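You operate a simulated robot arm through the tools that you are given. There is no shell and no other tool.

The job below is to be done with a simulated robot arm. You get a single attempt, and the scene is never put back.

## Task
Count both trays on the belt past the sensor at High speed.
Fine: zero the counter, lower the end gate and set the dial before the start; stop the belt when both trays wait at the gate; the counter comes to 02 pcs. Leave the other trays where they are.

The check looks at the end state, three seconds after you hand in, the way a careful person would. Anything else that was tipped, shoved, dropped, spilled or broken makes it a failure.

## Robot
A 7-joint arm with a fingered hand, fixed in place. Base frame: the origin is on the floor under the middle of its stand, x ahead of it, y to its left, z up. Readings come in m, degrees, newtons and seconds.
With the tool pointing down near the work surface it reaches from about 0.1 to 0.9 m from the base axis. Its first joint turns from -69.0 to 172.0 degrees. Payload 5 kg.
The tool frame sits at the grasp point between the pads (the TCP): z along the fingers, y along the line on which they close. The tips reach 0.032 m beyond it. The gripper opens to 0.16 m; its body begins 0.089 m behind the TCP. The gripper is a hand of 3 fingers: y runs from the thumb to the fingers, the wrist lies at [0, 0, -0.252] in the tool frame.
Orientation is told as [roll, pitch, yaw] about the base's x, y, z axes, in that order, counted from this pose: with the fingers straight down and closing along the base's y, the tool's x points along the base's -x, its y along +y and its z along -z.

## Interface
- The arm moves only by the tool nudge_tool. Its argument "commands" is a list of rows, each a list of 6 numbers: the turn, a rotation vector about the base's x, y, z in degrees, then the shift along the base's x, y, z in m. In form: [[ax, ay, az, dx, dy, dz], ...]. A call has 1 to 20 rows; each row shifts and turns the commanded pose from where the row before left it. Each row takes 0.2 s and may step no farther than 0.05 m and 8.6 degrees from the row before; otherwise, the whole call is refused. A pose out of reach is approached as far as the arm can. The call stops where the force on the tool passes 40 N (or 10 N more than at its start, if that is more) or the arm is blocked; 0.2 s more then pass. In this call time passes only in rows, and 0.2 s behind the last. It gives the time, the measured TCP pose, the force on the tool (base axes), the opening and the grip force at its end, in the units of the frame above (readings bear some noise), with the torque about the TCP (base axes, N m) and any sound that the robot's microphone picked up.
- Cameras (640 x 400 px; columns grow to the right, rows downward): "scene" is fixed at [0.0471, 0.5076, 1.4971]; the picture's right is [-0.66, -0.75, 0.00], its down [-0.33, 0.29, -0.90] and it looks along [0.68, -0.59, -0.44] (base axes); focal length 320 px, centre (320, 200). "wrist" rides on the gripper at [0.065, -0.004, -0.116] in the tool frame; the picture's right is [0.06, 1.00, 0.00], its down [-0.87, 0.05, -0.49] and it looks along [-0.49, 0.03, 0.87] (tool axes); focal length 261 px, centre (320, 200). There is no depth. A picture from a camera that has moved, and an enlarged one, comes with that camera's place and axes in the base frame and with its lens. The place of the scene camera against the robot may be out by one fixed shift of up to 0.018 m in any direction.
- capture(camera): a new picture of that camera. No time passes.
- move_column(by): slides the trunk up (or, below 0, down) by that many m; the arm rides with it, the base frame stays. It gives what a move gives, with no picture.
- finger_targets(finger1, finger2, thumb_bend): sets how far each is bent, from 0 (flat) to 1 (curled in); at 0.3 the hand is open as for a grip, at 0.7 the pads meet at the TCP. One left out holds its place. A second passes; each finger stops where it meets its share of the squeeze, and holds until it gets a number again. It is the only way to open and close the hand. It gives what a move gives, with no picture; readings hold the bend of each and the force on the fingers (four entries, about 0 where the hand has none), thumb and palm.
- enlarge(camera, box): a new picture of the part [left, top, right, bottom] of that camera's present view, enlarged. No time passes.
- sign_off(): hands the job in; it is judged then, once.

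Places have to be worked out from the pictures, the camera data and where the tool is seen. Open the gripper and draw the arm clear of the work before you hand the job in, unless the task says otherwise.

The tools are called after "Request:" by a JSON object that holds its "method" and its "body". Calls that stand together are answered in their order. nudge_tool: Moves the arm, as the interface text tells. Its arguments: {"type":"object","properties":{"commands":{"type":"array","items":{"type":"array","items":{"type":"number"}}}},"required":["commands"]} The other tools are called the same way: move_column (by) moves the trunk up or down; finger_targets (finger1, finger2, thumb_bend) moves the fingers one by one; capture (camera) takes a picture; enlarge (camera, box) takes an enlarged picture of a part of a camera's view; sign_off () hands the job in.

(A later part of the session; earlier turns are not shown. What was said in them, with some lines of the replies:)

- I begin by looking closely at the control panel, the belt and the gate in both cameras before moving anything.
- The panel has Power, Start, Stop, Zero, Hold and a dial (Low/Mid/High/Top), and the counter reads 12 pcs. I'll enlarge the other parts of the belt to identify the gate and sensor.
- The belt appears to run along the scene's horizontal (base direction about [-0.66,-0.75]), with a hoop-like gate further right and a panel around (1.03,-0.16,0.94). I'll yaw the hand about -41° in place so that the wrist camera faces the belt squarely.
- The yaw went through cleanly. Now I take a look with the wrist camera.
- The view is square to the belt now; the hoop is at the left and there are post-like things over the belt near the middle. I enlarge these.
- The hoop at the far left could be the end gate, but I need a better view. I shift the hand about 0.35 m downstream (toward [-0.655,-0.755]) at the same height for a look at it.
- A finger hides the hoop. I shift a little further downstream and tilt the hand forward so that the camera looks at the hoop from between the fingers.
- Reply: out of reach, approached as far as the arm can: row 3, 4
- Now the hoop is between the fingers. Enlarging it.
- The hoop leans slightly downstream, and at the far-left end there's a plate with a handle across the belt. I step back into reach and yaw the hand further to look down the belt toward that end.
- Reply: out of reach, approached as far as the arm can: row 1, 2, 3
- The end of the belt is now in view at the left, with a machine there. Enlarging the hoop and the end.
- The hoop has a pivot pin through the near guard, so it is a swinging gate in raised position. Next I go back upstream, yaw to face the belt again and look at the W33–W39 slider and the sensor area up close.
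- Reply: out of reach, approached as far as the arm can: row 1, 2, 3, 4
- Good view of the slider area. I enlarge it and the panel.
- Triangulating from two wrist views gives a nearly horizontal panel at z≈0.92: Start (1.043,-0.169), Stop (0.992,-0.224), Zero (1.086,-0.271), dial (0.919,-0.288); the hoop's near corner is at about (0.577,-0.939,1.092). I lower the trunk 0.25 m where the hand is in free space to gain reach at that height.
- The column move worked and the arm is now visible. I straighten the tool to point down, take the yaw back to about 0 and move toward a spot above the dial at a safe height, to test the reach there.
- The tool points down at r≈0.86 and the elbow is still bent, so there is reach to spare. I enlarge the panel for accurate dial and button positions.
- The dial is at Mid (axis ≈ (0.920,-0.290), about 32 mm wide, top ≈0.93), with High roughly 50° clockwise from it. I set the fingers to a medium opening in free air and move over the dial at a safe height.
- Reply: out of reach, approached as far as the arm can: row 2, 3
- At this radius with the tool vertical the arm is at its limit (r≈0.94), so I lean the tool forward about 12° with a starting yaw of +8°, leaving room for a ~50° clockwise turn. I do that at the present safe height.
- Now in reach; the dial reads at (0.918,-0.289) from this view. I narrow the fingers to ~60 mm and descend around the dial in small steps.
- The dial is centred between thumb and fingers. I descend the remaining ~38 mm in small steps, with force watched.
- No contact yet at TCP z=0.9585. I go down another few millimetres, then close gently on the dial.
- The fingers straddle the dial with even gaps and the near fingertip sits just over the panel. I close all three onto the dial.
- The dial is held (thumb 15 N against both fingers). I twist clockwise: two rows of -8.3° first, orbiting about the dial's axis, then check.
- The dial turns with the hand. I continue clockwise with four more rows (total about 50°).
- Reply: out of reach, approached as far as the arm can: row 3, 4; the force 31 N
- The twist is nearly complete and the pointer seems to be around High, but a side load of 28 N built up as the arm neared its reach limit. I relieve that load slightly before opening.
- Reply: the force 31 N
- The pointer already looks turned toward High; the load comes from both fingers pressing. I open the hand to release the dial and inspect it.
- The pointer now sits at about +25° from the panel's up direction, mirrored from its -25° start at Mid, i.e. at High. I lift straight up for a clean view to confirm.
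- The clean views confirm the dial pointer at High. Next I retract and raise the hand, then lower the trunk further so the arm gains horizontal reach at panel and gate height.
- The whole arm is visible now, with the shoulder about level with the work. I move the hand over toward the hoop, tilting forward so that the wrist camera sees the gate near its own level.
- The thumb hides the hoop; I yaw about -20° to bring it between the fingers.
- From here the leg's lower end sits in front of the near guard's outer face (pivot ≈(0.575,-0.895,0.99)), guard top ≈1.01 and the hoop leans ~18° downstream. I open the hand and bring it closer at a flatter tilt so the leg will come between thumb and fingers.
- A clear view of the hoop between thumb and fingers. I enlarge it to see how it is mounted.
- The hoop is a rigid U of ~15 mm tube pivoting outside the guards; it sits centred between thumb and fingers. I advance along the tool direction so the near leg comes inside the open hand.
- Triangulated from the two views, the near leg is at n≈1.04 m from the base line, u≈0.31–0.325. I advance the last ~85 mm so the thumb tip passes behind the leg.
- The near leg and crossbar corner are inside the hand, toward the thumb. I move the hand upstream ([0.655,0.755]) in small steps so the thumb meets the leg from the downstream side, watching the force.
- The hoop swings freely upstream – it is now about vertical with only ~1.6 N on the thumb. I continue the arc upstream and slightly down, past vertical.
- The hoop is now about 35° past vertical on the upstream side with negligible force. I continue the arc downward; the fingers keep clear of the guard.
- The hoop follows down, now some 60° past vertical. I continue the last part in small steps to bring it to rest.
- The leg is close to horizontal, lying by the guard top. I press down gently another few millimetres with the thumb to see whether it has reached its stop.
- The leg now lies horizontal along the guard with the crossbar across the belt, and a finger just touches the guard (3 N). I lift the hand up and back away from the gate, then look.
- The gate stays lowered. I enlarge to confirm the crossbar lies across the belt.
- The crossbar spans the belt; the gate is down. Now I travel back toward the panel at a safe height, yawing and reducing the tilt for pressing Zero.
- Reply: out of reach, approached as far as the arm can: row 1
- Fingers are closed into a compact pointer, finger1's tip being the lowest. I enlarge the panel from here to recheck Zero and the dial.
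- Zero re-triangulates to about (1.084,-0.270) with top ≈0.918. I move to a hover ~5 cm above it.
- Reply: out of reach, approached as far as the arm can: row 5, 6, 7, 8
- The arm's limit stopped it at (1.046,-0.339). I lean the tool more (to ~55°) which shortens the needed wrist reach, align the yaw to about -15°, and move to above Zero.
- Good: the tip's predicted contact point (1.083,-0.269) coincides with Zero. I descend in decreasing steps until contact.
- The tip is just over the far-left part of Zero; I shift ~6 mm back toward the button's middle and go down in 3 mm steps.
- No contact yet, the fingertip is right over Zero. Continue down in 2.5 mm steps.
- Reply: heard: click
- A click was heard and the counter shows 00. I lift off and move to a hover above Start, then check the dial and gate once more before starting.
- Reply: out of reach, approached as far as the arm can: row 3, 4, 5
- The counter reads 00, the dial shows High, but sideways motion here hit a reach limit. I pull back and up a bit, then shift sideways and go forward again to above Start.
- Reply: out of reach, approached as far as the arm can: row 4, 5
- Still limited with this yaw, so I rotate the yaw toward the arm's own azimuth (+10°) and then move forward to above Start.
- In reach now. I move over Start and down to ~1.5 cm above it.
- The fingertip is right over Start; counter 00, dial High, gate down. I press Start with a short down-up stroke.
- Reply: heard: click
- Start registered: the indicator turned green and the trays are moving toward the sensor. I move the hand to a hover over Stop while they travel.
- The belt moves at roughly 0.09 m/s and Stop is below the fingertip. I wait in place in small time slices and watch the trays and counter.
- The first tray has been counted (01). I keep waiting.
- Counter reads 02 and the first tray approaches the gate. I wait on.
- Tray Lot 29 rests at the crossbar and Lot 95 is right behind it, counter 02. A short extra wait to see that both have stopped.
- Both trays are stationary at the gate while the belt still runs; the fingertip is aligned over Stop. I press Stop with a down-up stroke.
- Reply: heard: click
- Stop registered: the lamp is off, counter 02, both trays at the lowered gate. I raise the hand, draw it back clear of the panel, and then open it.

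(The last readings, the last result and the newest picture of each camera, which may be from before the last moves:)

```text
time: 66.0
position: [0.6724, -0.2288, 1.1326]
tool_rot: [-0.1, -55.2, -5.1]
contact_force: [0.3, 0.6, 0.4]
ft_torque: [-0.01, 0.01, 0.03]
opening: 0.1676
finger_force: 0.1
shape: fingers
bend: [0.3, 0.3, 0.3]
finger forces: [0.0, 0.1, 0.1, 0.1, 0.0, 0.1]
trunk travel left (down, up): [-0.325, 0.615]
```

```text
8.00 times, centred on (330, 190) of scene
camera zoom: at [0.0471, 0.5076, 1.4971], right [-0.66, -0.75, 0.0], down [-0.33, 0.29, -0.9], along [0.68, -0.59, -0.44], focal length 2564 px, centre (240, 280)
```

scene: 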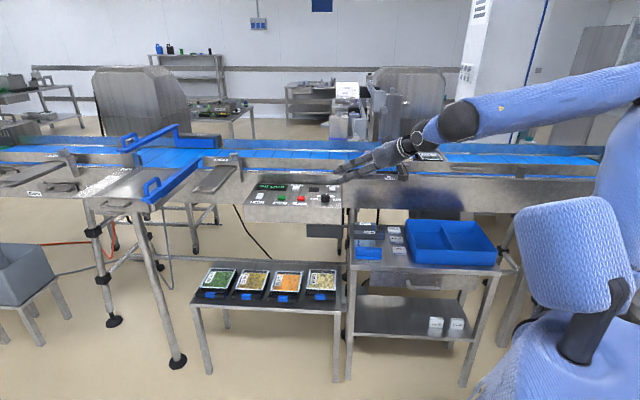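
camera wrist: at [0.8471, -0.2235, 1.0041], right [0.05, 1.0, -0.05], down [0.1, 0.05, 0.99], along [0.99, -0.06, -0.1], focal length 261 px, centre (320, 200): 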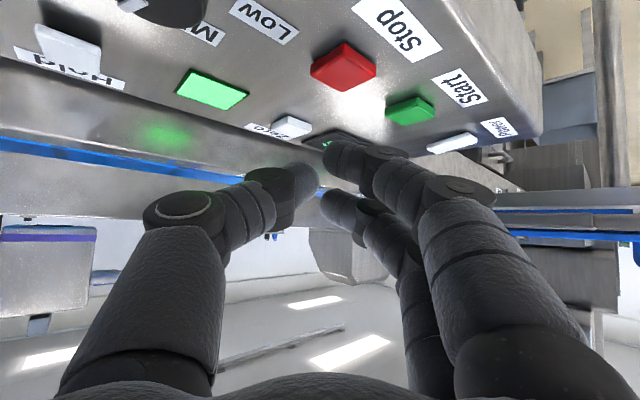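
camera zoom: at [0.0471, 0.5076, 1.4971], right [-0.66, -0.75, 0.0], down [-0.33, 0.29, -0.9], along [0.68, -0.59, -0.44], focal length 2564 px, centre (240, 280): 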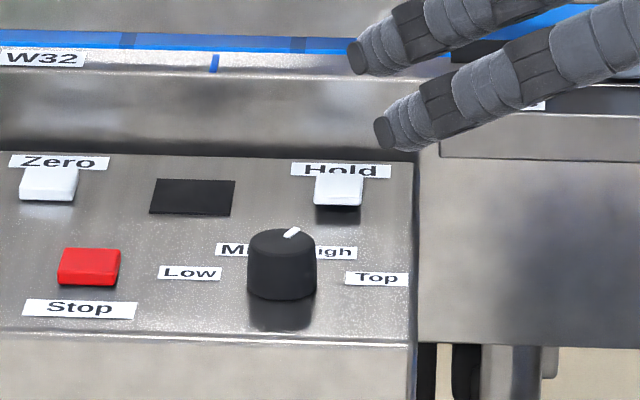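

Everything is as wanted. I raise and withdraw the hand a little more for a final unobstructed check of the trays and the gate.

Request:
{"method": "nudge_tool", "body": {"commands": [[0, 0, 0, -0.02, 0.025, 0.03], [0, 0, 0, -0.02, 0.025, 0.03], [0, 0, 0, -0.02, 0.025, 0.03], [0, 0, 0, -0.02, 0.025, 0.03], [0, 0, 0, -0.02, 0.025, 0.03]]}}

Request:
{"method": "capture", "body": {"camera": "scene"}}

Request:
{"method": "enlarge", "body": {"camera": "scene", "box": [240, 130, 500, 230]}}

Request:
{"method": "enlarge", "body": {"camera": "scene", "box": [380, 130, 500, 190]}}

```text
time: 67.2
position: [0.5688, -0.1255, 1.2794]
tool_rot: [0.3, -55.3, -5.0]
contact_force: [-1.3, -0.7, -0.1]
ft_torque: [-0.03, 0.0, 0.02]
opening: 0.1679
finger_force: 0.0
shape: fingers
bend: [0.3, 0.3, 0.3]
finger forces: [0.0, 0.0, 0.0, 0.0, 0.1, 0.0]
out of reach, approached as far as the arm can: row 5
trunk travel left (down, up): [-0.325, 0.615]
```

```text
taken
```

scene: 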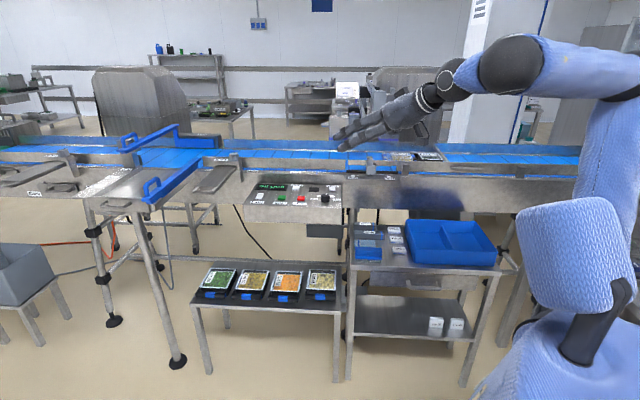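

```text
2.46 times, centred on (370, 180) of scene
camera zoom: at [0.0471, 0.5076, 1.4971], right [-0.66, -0.75, 0.0], down [-0.33, 0.29, -0.9], along [0.68, -0.59, -0.44], focal length 789 px, centre (197, 249)
```

zoom: 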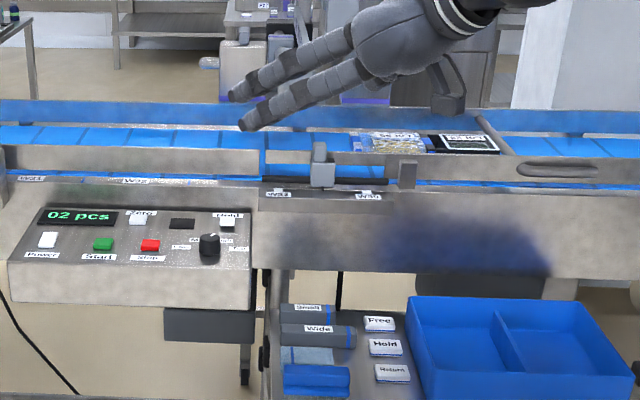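

```text
5.33 times, centred on (440, 160) of scene
camera zoom: at [0.0471, 0.5076, 1.4971], right [-0.66, -0.75, 0.0], down [-0.33, 0.29, -0.9], along [0.68, -0.59, -0.44], focal length 1710 px, centre (-320, 413)
```

zoom: 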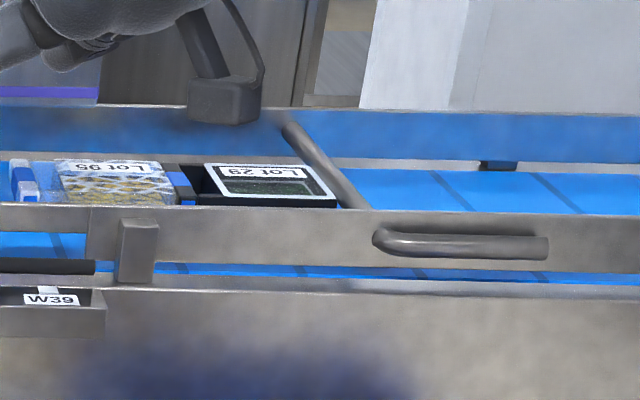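

The final view shows both trays waiting at the lowered gate, the belt stopped with its lamp off, and the counter at 02 pcs. The dial is at High, the other trays are untouched, and the hand is open and clear, so I hand in.

Request:
{"method": "sign_off", "body": {}}

```text
The job is handed in.
```

The job is handed in: both trays (Lot 29 and Lot 95) were counted past the sensor at High speed, and the counter reads 02 pcs.

- **Before the start:** I turned the dial from Mid to High, lowered the end gate and zeroed the counter to 00.
- **Run:** After Start, both trays went past the sensor and stopped one behind the other at the gate. I then pressed Stop, and the belt lamp went out.
- **At hand-in:** The gate was down with both trays waiting at it, and the other trays were where they had been. The hand was open and clear of the work.

The dial's High setting is judged by eye. Its pointer sits at about the same angle to the right as it had to the left at Mid.
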